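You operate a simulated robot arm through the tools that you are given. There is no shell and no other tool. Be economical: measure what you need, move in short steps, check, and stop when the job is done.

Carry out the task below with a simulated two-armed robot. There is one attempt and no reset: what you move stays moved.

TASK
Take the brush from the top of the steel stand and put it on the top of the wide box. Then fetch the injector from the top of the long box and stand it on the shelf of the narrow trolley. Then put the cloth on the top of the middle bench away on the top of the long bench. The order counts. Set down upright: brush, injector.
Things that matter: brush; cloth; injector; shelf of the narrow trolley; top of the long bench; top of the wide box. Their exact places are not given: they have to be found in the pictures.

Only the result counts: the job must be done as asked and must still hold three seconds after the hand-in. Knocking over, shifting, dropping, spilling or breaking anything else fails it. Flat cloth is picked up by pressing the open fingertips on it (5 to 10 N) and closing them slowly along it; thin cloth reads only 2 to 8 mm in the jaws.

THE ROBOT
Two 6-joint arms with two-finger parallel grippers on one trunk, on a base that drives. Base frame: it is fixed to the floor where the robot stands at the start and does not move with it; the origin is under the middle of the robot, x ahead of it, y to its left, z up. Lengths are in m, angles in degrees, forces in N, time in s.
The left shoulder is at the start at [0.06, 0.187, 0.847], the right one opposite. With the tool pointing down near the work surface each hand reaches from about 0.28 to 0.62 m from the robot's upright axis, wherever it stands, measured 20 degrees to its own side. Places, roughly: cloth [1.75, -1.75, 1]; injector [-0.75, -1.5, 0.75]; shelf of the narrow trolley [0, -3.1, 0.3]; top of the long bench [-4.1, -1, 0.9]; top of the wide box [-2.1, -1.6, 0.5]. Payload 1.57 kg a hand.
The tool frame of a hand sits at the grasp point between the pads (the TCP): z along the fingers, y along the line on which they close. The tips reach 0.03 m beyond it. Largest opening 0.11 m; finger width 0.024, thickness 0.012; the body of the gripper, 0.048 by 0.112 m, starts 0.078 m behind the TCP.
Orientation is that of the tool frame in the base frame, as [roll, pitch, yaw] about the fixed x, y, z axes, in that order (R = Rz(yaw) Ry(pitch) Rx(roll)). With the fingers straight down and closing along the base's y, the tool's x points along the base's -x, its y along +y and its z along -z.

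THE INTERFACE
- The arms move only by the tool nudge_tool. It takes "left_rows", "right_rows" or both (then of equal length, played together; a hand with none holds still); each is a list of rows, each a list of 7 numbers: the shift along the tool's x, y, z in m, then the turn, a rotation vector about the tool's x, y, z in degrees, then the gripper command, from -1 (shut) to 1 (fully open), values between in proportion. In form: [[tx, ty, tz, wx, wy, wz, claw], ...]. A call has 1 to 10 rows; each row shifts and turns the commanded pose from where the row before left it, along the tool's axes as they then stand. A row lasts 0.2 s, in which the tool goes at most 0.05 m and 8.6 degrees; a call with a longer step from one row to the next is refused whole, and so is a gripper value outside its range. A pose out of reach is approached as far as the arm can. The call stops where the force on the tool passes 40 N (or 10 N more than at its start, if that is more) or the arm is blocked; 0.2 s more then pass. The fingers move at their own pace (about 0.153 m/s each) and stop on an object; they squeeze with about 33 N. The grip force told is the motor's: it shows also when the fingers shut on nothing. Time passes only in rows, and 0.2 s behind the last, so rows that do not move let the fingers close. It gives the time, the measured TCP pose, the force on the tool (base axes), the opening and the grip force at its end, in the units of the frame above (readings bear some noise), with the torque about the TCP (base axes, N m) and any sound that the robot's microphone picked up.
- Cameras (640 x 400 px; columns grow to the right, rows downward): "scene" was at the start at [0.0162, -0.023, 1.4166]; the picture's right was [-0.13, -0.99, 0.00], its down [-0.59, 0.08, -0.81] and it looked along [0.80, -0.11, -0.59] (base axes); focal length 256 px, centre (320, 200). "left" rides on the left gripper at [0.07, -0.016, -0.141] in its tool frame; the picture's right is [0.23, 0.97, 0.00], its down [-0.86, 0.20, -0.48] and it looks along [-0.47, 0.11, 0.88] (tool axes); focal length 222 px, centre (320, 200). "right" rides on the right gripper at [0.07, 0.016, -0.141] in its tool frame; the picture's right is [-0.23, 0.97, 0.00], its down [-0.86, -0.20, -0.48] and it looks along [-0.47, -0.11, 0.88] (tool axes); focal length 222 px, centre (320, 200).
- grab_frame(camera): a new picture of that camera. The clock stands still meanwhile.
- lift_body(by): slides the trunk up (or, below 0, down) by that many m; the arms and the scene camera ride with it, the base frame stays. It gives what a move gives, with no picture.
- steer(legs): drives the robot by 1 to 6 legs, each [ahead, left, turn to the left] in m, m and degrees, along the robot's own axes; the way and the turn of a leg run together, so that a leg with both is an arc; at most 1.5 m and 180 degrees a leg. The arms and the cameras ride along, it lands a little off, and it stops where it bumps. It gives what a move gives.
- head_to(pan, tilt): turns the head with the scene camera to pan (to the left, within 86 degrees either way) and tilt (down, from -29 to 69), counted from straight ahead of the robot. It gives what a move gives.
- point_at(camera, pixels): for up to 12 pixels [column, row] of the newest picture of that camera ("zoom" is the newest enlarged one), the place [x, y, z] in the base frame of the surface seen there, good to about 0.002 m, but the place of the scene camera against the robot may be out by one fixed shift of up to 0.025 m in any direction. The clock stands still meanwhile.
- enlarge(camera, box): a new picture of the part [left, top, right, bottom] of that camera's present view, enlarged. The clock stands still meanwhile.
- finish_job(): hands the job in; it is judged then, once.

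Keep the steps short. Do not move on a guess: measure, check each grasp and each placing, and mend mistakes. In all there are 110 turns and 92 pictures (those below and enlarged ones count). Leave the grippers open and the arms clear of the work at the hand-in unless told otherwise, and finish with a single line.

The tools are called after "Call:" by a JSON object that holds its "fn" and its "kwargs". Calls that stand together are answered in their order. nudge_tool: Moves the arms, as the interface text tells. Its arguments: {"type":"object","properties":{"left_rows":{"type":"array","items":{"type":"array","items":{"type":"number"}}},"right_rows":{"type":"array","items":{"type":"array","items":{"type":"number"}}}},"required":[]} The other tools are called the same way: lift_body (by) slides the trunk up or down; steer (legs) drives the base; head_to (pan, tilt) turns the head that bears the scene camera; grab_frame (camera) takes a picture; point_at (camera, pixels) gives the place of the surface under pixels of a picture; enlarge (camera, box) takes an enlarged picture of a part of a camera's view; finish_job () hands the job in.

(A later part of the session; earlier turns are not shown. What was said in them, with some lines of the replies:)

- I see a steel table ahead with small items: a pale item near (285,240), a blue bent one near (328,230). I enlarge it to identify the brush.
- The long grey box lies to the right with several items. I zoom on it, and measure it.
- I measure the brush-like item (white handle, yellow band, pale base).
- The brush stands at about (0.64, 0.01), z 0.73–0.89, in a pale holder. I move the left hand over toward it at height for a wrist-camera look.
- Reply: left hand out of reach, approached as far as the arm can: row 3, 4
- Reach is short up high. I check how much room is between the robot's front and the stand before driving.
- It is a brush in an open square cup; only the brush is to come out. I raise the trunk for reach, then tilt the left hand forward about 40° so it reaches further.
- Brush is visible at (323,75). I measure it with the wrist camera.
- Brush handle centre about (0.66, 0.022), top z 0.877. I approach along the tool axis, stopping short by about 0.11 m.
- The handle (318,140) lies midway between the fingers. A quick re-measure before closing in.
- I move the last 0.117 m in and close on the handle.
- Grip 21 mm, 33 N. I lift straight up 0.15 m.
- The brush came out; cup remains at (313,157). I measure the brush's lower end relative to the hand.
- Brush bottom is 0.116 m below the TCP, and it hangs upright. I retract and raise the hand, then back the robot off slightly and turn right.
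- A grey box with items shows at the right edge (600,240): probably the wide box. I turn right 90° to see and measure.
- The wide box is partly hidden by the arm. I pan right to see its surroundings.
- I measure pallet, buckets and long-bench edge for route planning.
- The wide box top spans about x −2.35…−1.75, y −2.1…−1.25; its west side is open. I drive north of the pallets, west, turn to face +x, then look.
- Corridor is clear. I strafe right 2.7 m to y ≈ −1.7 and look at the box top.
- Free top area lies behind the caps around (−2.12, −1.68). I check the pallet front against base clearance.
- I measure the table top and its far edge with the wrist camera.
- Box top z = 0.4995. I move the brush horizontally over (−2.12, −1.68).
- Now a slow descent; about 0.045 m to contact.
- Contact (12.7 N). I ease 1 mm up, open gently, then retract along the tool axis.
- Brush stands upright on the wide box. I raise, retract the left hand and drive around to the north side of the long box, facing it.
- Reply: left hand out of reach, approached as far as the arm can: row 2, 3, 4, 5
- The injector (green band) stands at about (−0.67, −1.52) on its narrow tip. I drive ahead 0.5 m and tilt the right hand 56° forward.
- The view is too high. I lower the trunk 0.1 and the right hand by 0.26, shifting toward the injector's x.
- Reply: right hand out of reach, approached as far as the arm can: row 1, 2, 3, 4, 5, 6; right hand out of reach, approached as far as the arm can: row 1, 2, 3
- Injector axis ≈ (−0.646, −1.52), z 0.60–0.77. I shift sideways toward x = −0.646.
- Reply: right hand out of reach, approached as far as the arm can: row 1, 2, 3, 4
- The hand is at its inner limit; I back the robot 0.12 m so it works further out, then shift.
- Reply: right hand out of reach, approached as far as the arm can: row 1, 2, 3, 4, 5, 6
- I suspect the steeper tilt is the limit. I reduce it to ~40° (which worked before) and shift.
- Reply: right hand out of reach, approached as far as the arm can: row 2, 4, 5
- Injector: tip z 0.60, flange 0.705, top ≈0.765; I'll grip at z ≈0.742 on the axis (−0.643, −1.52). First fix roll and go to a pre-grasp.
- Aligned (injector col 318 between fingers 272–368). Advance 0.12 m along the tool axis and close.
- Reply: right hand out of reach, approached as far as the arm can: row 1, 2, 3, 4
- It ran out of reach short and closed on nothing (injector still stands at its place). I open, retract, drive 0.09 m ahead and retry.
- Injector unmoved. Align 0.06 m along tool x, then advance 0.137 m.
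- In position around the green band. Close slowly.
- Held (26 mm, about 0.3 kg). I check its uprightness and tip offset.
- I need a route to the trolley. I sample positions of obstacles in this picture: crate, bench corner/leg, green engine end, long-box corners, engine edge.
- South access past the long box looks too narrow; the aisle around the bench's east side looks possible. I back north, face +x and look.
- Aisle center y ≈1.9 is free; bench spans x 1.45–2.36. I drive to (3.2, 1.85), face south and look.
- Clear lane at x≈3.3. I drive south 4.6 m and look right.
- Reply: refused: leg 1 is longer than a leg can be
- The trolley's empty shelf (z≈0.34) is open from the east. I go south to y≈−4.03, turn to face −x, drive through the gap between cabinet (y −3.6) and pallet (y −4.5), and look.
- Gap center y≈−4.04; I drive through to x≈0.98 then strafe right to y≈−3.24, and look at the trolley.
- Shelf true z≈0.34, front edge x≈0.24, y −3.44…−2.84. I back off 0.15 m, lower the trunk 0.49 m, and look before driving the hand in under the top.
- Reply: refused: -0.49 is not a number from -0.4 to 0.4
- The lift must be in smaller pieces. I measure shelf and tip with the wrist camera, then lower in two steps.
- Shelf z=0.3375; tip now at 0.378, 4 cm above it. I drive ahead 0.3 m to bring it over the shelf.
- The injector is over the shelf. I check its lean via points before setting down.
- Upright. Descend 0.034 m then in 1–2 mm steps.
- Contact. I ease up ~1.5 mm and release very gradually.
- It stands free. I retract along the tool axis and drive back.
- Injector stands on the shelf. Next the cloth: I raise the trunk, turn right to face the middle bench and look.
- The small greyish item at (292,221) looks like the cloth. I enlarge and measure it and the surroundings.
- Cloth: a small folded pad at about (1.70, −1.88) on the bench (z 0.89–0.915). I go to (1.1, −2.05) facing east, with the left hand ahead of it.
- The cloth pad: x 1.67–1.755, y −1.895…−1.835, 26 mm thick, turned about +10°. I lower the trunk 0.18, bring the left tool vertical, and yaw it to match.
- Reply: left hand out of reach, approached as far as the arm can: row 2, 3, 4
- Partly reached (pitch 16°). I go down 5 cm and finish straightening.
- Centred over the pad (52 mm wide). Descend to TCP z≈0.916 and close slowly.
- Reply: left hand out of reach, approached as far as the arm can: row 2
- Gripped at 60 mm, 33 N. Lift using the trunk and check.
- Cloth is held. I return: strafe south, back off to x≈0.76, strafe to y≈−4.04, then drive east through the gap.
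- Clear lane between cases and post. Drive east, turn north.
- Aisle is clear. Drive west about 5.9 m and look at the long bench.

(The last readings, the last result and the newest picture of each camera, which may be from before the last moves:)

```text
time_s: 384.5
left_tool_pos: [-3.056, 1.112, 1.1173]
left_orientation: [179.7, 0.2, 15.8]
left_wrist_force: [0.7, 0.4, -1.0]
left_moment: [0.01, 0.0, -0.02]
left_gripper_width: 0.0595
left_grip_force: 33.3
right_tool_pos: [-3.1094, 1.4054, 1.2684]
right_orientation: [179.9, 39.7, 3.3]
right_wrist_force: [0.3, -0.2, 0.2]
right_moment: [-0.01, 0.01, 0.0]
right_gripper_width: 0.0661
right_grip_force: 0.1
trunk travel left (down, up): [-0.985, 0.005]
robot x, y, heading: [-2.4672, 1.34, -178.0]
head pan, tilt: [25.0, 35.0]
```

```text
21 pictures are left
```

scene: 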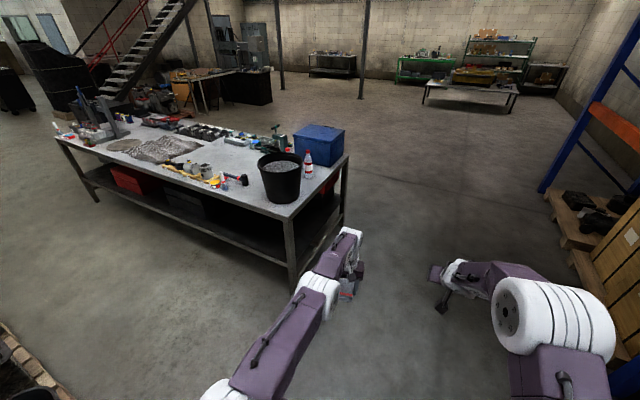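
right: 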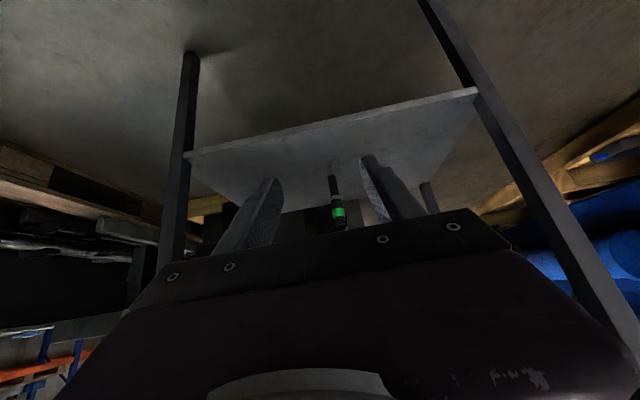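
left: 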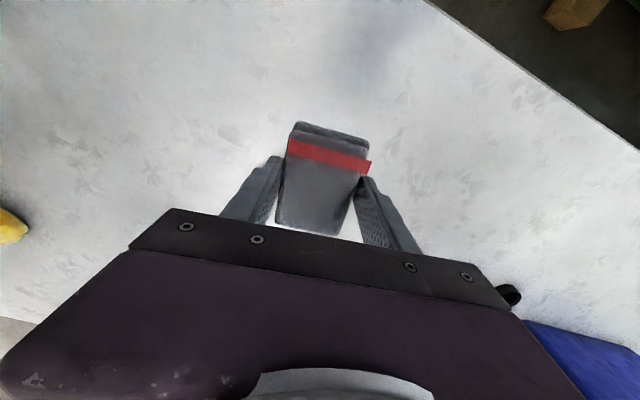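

Call:
{"fn": "point_at", "kwargs": {"camera": "scene", "pixels": [[290, 217], [260, 205], [240, 190], [225, 180], [210, 185], [190, 170], [350, 158], [232, 196], [242, 182], [165, 150], [292, 285], [255, 165]]}}

Call:
{"fn": "enlarge", "kwargs": {"camera": "scene", "box": [90, 120, 350, 230]}}

```text
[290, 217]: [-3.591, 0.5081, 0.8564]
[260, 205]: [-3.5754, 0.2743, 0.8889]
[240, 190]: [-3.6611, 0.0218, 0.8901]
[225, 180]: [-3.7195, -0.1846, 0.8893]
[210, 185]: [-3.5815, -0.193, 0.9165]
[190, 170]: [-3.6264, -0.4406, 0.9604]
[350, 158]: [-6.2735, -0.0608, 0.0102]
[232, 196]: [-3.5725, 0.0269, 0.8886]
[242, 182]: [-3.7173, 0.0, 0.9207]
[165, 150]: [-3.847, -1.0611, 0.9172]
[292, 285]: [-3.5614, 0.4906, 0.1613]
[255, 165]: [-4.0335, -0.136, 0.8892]
```

```text
2.46 times, centred on (220, 175) of scene
```

zoom: 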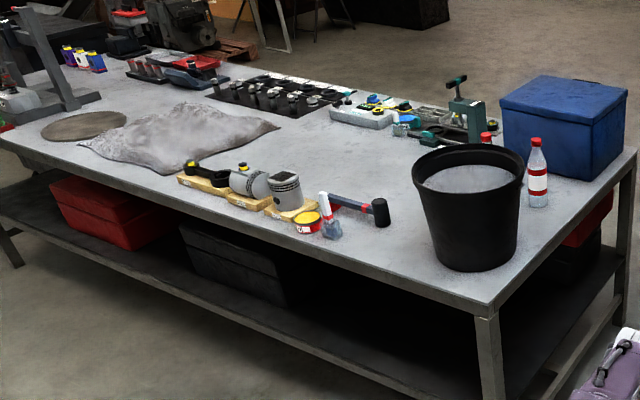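

Call:
{"fn": "point_at", "kwargs": {"camera": "zoom", "pixels": [[400, 240], [425, 275], [435, 262], [470, 272], [325, 165], [300, 150], [370, 160], [385, 215], [330, 235], [530, 225], [280, 210], [420, 160]]}}

```text
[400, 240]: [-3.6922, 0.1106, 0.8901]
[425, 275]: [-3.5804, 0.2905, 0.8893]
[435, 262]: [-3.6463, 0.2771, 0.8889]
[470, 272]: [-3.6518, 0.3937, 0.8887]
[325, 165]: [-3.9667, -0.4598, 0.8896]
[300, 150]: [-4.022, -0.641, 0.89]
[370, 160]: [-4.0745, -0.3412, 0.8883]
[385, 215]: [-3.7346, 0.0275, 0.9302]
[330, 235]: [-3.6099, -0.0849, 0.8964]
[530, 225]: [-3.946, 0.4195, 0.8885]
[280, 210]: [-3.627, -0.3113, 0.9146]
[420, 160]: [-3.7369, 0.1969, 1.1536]
```

Free strip on the bench between mallet (y≈0.03) and bucket (y>0.2): target about (−3.65, 0.09). First I retract the right hand (its path would cross the bucket).

Call:
{"fn": "nudge_tool", "kwargs": {"right_rows": [[0.02, 0, -0.018, 0, 8, 0, 0.2], [0.025, 0, -0.018, 0, 8, 0, 0.2], [0.028, 0, -0.02, 0, 8, 0, 0.2], [0.03, 0, -0.02, 0, 8, 0, 0.2], [0.03, 0, -0.03, 0, 7.7, 0, 0.2], [0.02, 0, -0.03, 0, 0, 0, 0.2], [0.02, 0, -0.03, 0, 0, 0, 0.2], [0, 0, 0, 0, 0, 0, 0.2]]}}

Call:
{"fn": "steer", "kwargs": {"legs": [[0.27, 0, -2], [0, 1.04, 0]]}}

Call:
{"fn": "head_to", "kwargs": {"pan": 0, "tilt": 45}}

Call:
{"fn": "grab_frame", "kwargs": {"camera": "scene"}}

Call:
{"fn": "grab_frame", "kwargs": {"camera": "left"}}

```text
time_s: 386.3
left_tool_pos: [-3.054, 1.1125, 1.1166]
left_orientation: [179.7, 0.0, 15.9]
left_wrist_force: [-0.1, -0.3, -0.2]
left_moment: [0.0, -0.01, -0.01]
left_gripper_width: 0.0592
left_grip_force: 33.4
right_tool_pos: [-2.9111, 1.4184, 1.3768]
right_orientation: [179.9, -0.1, 3.4]
right_wrist_force: [0.8, -0.1, -0.4]
right_moment: [0.0, -0.02, 0.02]
right_gripper_width: 0.0662
right_grip_force: 0.1
trunk travel left (down, up): [-0.985, 0.005]
robot x, y, heading: [-2.4713, 1.3353, -177.8]
head pan, tilt: [25.0, 35.0]
```

```text
time_s: 393.1
left_tool_pos: [-3.3392, 0.0973, 1.1161]
left_orientation: [179.6, 0.0, 13.2]
left_wrist_force: [0.1, 0.5, -0.8]
left_moment: [-0.01, -0.02, -0.02]
left_gripper_width: 0.0592
left_grip_force: 32.6
right_tool_pos: [-3.1809, 0.3961, 1.3772]
right_orientation: [179.9, 0.0, 0.7]
right_wrist_force: [-0.3, 0.4, 0.1]
right_moment: [-0.02, -0.01, 0.01]
right_gripper_width: 0.0661
right_grip_force: 0.1
trunk travel left (down, up): [-0.985, 0.005]
robot x, y, heading: [-2.7453, 0.2893, 179.3]
head pan, tilt: [25.0, 35.0]
```

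```text
time_s: 394.0
left_tool_pos: [-3.341, 0.0973, 1.1165]
left_orientation: [179.8, -0.1, 13.2]
left_wrist_force: [0.5, -0.6, -0.4]
left_moment: [-0.01, -0.03, -0.01]
left_gripper_width: 0.0593
left_grip_force: 33.2
right_tool_pos: [-3.1812, 0.3935, 1.3768]
right_orientation: [-179.9, 0.0, 0.9]
right_wrist_force: [0.2, -0.2, -0.3]
right_moment: [0.0, -0.01, 0.01]
right_gripper_width: 0.0658
right_grip_force: 0.1
trunk travel left (down, up): [-0.985, 0.005]
robot x, y, heading: [-2.7447, 0.2919, 179.5]
head pan, tilt: [0.0, 45.0]
```

```text
19 pictures are left
```

scene: 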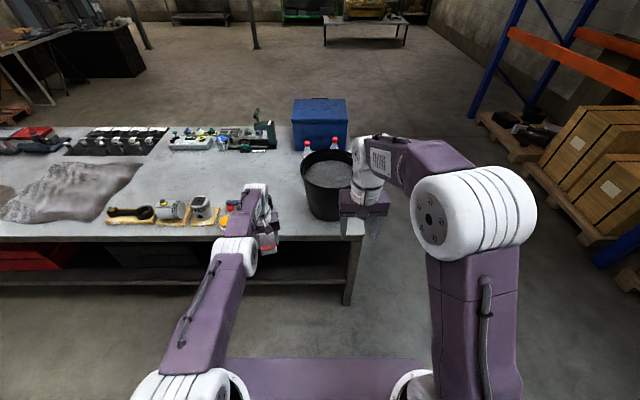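

```text
18 pictures are left
```

left: 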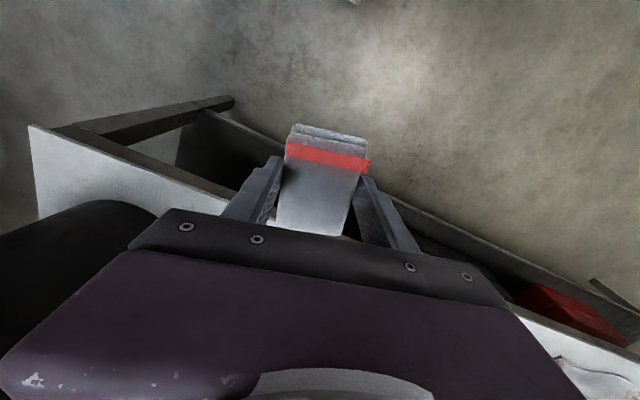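

I drive ahead 0.3 m to bring the cloth over the free strip, then look down.

Call:
{"fn": "steer", "kwargs": {"legs": [[0.3, 0.01, 0.5]]}}

Call:
{"fn": "grab_frame", "kwargs": {"camera": "left"}}

Call:
{"fn": "grab_frame", "kwargs": {"camera": "scene"}}

```text
time_s: 396.1
left_tool_pos: [-3.6345, 0.0815, 1.1174]
left_orientation: [179.7, 0.3, 13.7]
left_wrist_force: [0.2, 0.0, -1.2]
left_moment: [-0.01, 0.05, 0.0]
left_gripper_width: 0.0594
left_grip_force: 33.3
right_tool_pos: [-3.4794, 0.3808, 1.3774]
right_orientation: [179.9, 0.1, 1.3]
right_wrist_force: [0.6, -1.0, 0.3]
right_moment: [0.03, 0.05, 0.0]
right_gripper_width: 0.0659
right_grip_force: 0.0
trunk travel left (down, up): [-0.985, 0.005]
robot x, y, heading: [-3.044, 0.2809, -179.7]
head pan, tilt: [0.0, 45.0]
```

```text
17 pictures are left
```

left: 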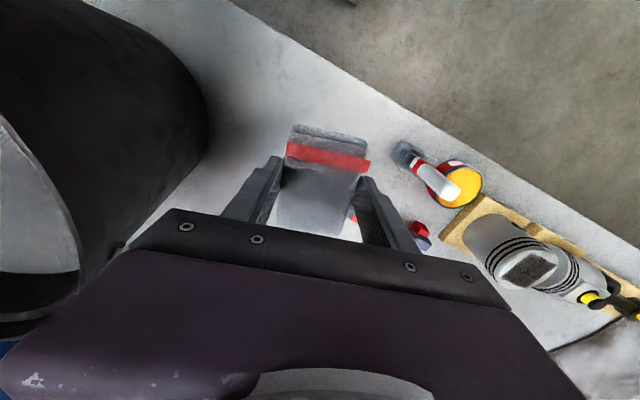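

```text
16 pictures are left
```

scene: 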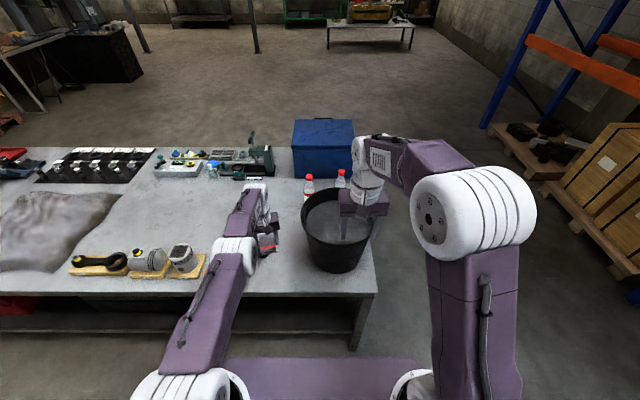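

Call:
{"fn": "point_at", "kwargs": {"camera": "scene", "pixels": [[337, 242], [305, 215], [345, 272], [310, 262], [372, 240], [330, 192]]}}

Call:
{"fn": "point_at", "kwargs": {"camera": "left", "pixels": [[405, 155], [420, 168], [440, 185], [420, 232], [405, 145], [255, 130], [195, 120], [352, 215], [380, 140], [220, 185], [320, 170]]}}

```text
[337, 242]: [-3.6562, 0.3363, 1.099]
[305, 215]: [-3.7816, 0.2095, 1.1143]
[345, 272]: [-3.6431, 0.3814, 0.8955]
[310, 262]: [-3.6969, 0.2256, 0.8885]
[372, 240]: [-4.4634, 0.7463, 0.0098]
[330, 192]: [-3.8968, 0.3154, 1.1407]
```

```text
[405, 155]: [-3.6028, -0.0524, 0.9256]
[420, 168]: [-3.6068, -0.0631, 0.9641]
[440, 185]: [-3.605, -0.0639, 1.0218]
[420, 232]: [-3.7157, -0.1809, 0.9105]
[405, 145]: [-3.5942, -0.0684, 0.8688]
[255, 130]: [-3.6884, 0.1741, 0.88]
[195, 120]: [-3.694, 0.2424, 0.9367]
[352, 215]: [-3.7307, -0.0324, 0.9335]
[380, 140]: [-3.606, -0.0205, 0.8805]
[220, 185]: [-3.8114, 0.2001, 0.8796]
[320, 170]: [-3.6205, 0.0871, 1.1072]
```

Clear: bucket y>0.2, glue brush at (−3.605, −0.06), mallet beyond x −3.7. I lower the trunk by 0.18, then finish with small steps.

Call:
{"fn": "lift_body", "kwargs": {"by": -0.18}}

Call:
{"fn": "nudge_tool", "kwargs": {"left_rows": [[-0.01, 0, 0, 0, 0, 0, -1], [0, 0, 0.008, 0, 0, 0, -1], [0, 0, 0.006, 0, 0, 0, -1], [0, 0, 0, 0, 0, 0, -1]]}}

Call:
{"fn": "grab_frame", "kwargs": {"camera": "left"}}

```text
time_s: 398.1
left_tool_pos: [-3.637, 0.0815, 0.9363]
left_orientation: [179.7, 0.0, 13.8]
left_wrist_force: [0.2, -1.0, -0.6]
left_moment: [-0.06, -0.03, 0.01]
left_gripper_width: 0.0591
left_grip_force: 33.5
right_tool_pos: [-3.4826, 0.3815, 1.1981]
right_orientation: [179.9, 0.0, 1.4]
right_wrist_force: [-1.6, 0.2, 0.0]
right_moment: [0.01, 0.0, 0.0]
right_gripper_width: 0.0659
right_grip_force: 0.1
trunk travel left (down, up): [-0.805, 0.185]
robot x, y, heading: [-3.0467, 0.2811, -179.8]
head pan, tilt: [0.0, 45.0]
```

```text
time_s: 399.1
left_tool_pos: [-3.6336, 0.0796, 0.9255]
left_orientation: [179.7, 0.1, 13.7]
left_wrist_force: [-0.3, 0.0, 0.0]
left_moment: [0.01, 0.01, 0.01]
left_gripper_width: 0.0593
left_grip_force: 32.9
left hand out of reach, approached as far as the arm can: row 1, 3
right_tool_pos: [-3.4814, 0.3807, 1.1971]
right_orientation: [180.0, 0.0, 1.3]
right_wrist_force: [-0.5, 0.2, 0.0]
right_moment: [-0.02, 0.01, 0.04]
right_gripper_width: 0.0659
right_grip_force: 0.0
trunk travel left (down, up): [-0.805, 0.185]
robot x, y, heading: [-3.0434, 0.2807, -180.0]
head pan, tilt: [0.0, 45.0]
```

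```text
15 pictures are left
```

left: 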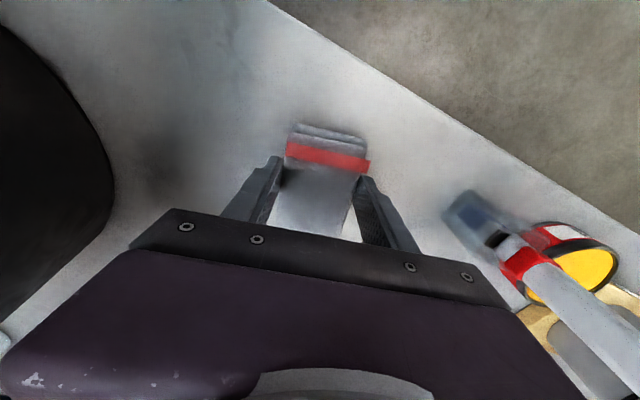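

The cloth is ~9 mm above. I drive 2 cm further in for margin, then lower.

Call:
{"fn": "steer", "kwargs": {"legs": [[0.025, 0, 0]]}}

Call:
{"fn": "lift_body", "kwargs": {"by": -0.007}}

Call:
{"fn": "lift_body", "kwargs": {"by": -0.002}}

```text
time_s: 399.9
left_tool_pos: [-3.6542, 0.0798, 0.9283]
left_orientation: [179.9, 0.3, 13.9]
left_wrist_force: [0.9, 0.2, -0.1]
left_moment: [-0.01, 0.04, 0.04]
left_gripper_width: 0.0594
left_grip_force: 33.1
right_tool_pos: [-3.5007, 0.3814, 1.1992]
right_orientation: [179.9, 0.3, 1.4]
right_wrist_force: [1.0, 0.7, -0.3]
right_moment: [0.02, 0.03, 0.01]
right_gripper_width: 0.066
right_grip_force: 0.0
trunk travel left (down, up): [-0.805, 0.185]
robot x, y, heading: [-3.069, 0.284, -179.6]
head pan, tilt: [0.0, 45.0]
```

```text
time_s: 400.4
left_tool_pos: [-3.6554, 0.0797, 0.9181]
left_orientation: [179.7, 0.3, 13.8]
left_wrist_force: [0.0, -0.6, -0.6]
left_moment: [0.0, 0.01, 0.0]
left_gripper_width: 0.0592
left_grip_force: 33.0
right_tool_pos: [-3.5039, 0.3806, 1.1921]
right_orientation: [179.9, 0.1, 1.4]
right_wrist_force: [0.7, 0.4, 0.3]
right_moment: [-0.01, 0.03, 0.03]
right_gripper_width: 0.0658
right_grip_force: 0.1
trunk travel left (down, up): [-0.798, 0.192]
robot x, y, heading: [-3.0688, 0.2839, -179.9]
head pan, tilt: [0.0, 45.0]
```

```text
time_s: 400.9
left_tool_pos: [-3.658, 0.0794, 0.9174]
left_orientation: [179.6, 0.4, 13.8]
left_wrist_force: [0.2, -1.1, 12.3]
left_moment: [-0.3, -0.46, -0.03]
left_gripper_width: 0.059
left_grip_force: 33.3
right_tool_pos: [-3.5066, 0.3817, 1.1888]
right_orientation: [179.9, -0.1, 1.5]
right_wrist_force: [-0.3, 0.4, 0.1]
right_moment: [0.01, 0.02, 0.01]
right_gripper_width: 0.0659
right_grip_force: 0.0
trunk travel left (down, up): [-0.796, 0.194]
robot x, y, heading: [-3.0659, 0.2829, -179.8]
head pan, tilt: [0.0, 45.0]
```

Contact (12 N). Open gently, then lift by the trunk.

Call:
{"fn": "nudge_tool", "kwargs": {"left_rows": [[0, 0, 0, 0, 0, 0, 0.1], [0, 0, 0, 0, 0, 0, 0.2], [0, 0, 0, 0, 0, 0, 0.45], [0, 0, 0, 0, 0, 0, 0.6], [0, 0, 0, 0, 0, 0, 0.6]]}}

Call:
{"fn": "lift_body", "kwargs": {"by": 0.18}}

Call:
{"fn": "grab_frame", "kwargs": {"camera": "left"}}

```text
time_s: 402.1
left_tool_pos: [-3.6572, 0.0794, 0.9158]
left_orientation: [179.7, 0.1, 13.9]
left_wrist_force: [-0.6, -0.3, 0.5]
left_moment: [0.0, 0.01, -0.01]
left_gripper_width: 0.0879
left_grip_force: 0.0
right_tool_pos: [-3.5062, 0.3814, 1.1892]
right_orientation: [179.9, -0.1, 1.4]
right_wrist_force: [0.2, 0.3, -0.8]
right_moment: [-0.05, -0.02, 0.0]
right_gripper_width: 0.0662
right_grip_force: 0.1
trunk travel left (down, up): [-0.796, 0.194]
robot x, y, heading: [-3.0678, 0.2809, -179.7]
head pan, tilt: [0.0, 45.0]
```

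```text
time_s: 404.1
left_tool_pos: [-3.6572, 0.079, 1.0961]
left_orientation: [179.7, 0.1, 13.9]
left_wrist_force: [-0.3, 0.0, -0.1]
left_moment: [-0.01, -0.02, 0.01]
left_gripper_width: 0.0881
left_grip_force: 0.1
right_tool_pos: [-3.506, 0.3805, 1.3674]
right_orientation: [179.9, 0.0, 1.3]
right_wrist_force: [-0.7, -0.8, -0.6]
right_moment: [0.02, 0.03, -0.04]
right_gripper_width: 0.0664
right_grip_force: 0.0
trunk travel left (down, up): [-0.976, 0.014]
robot x, y, heading: [-3.0712, 0.2833, -179.8]
head pan, tilt: [0.0, 45.0]
```

```text
14 pictures are left
```

left: 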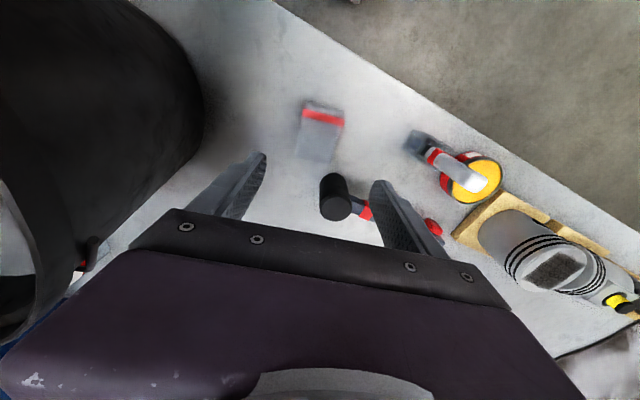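

Cloth lies flat on the long bench, clear of the mallet and bucket. I back off, open the grippers, and check the brush from here.

Call:
{"fn": "steer", "kwargs": {"legs": [[-0.3, 0, 0]]}}

Call:
{"fn": "nudge_tool", "kwargs": {"left_rows": [[0, 0, 0, 0, 0, 0, 1], [0, 0, 0, 0, 0, 0, 1]], "right_rows": [[0, 0, 0, 0, 0, 0, 1], [0, 0, 0, 0, 0, 0, 1]]}}

Call:
{"fn": "head_to", "kwargs": {"pan": 86, "tilt": 30}}

Call:
{"fn": "grab_frame", "kwargs": {"camera": "scene"}}

```text
time_s: 406.2
left_tool_pos: [-3.3608, 0.08, 1.0959]
left_orientation: [179.7, 0.0, 13.8]
left_wrist_force: [0.3, 0.5, 0.6]
left_moment: [-0.03, -0.04, 0.0]
left_gripper_width: 0.0881
left_grip_force: 0.1
right_tool_pos: [-3.2081, 0.3819, 1.3683]
right_orientation: [179.9, -0.1, 1.4]
right_wrist_force: [-1.0, 0.6, 0.2]
right_moment: [0.02, -0.01, 0.0]
right_gripper_width: 0.0659
right_grip_force: 0.2
trunk travel left (down, up): [-0.976, 0.014]
robot x, y, heading: [-2.7691, 0.2847, -179.9]
head pan, tilt: [0.0, 45.0]
```

```text
time_s: 406.8
left_tool_pos: [-3.3607, 0.0789, 1.096]
left_orientation: [179.7, 0.1, 13.8]
left_wrist_force: [-0.5, -0.6, -0.3]
left_moment: [-0.01, -0.03, -0.01]
left_gripper_width: 0.1101
left_grip_force: 0.0
right_tool_pos: [-3.2089, 0.3822, 1.3674]
right_orientation: [179.9, -0.1, 1.4]
right_wrist_force: [0.1, -0.4, 0.5]
right_moment: [-0.01, -0.05, 0.0]
right_gripper_width: 0.11
right_grip_force: 0.1
trunk travel left (down, up): [-0.976, 0.014]
robot x, y, heading: [-2.768, 0.2836, -179.6]
head pan, tilt: [0.0, 45.0]
```

```text
time_s: 408.4
left_tool_pos: [-3.3592, 0.0794, 1.0961]
left_orientation: [179.8, 0.1, 13.9]
left_wrist_force: [0.5, -0.2, 0.2]
left_moment: [-0.01, 0.02, 0.03]
left_gripper_width: 0.11
left_grip_force: 0.2
right_tool_pos: [-3.207, 0.3815, 1.3677]
right_orientation: [179.9, 0.0, 1.5]
right_wrist_force: [-0.7, 0.0, -0.7]
right_moment: [0.0, -0.05, 0.01]
right_gripper_width: 0.11
right_grip_force: 0.0
trunk travel left (down, up): [-0.976, 0.014]
robot x, y, heading: [-2.7715, 0.2843, -179.6]
head pan, tilt: [85.9, 30.0]
```

```text
13 pictures are left
```

scene: 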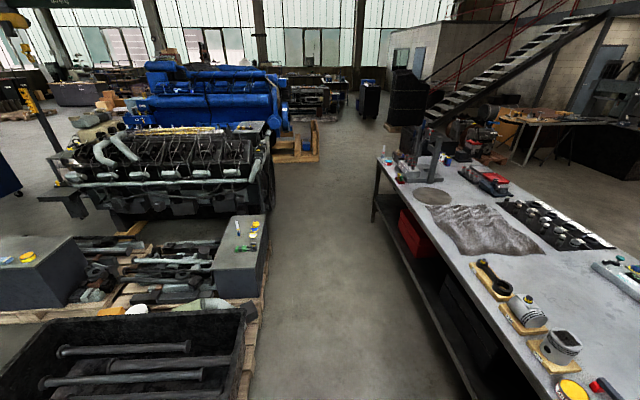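

The brush shows upright on the wide box at (238,227), and all three objects are placed with the hands open and clear. I hand in.

Call:
{"fn": "finish_job", "kwargs": {}}

```text
The job is handed in.
```

The job is handed in: the brush stands upright on the wide box, the injector stands on the trolley shelf, and the cloth lies on the long bench, all placed in the order asked.
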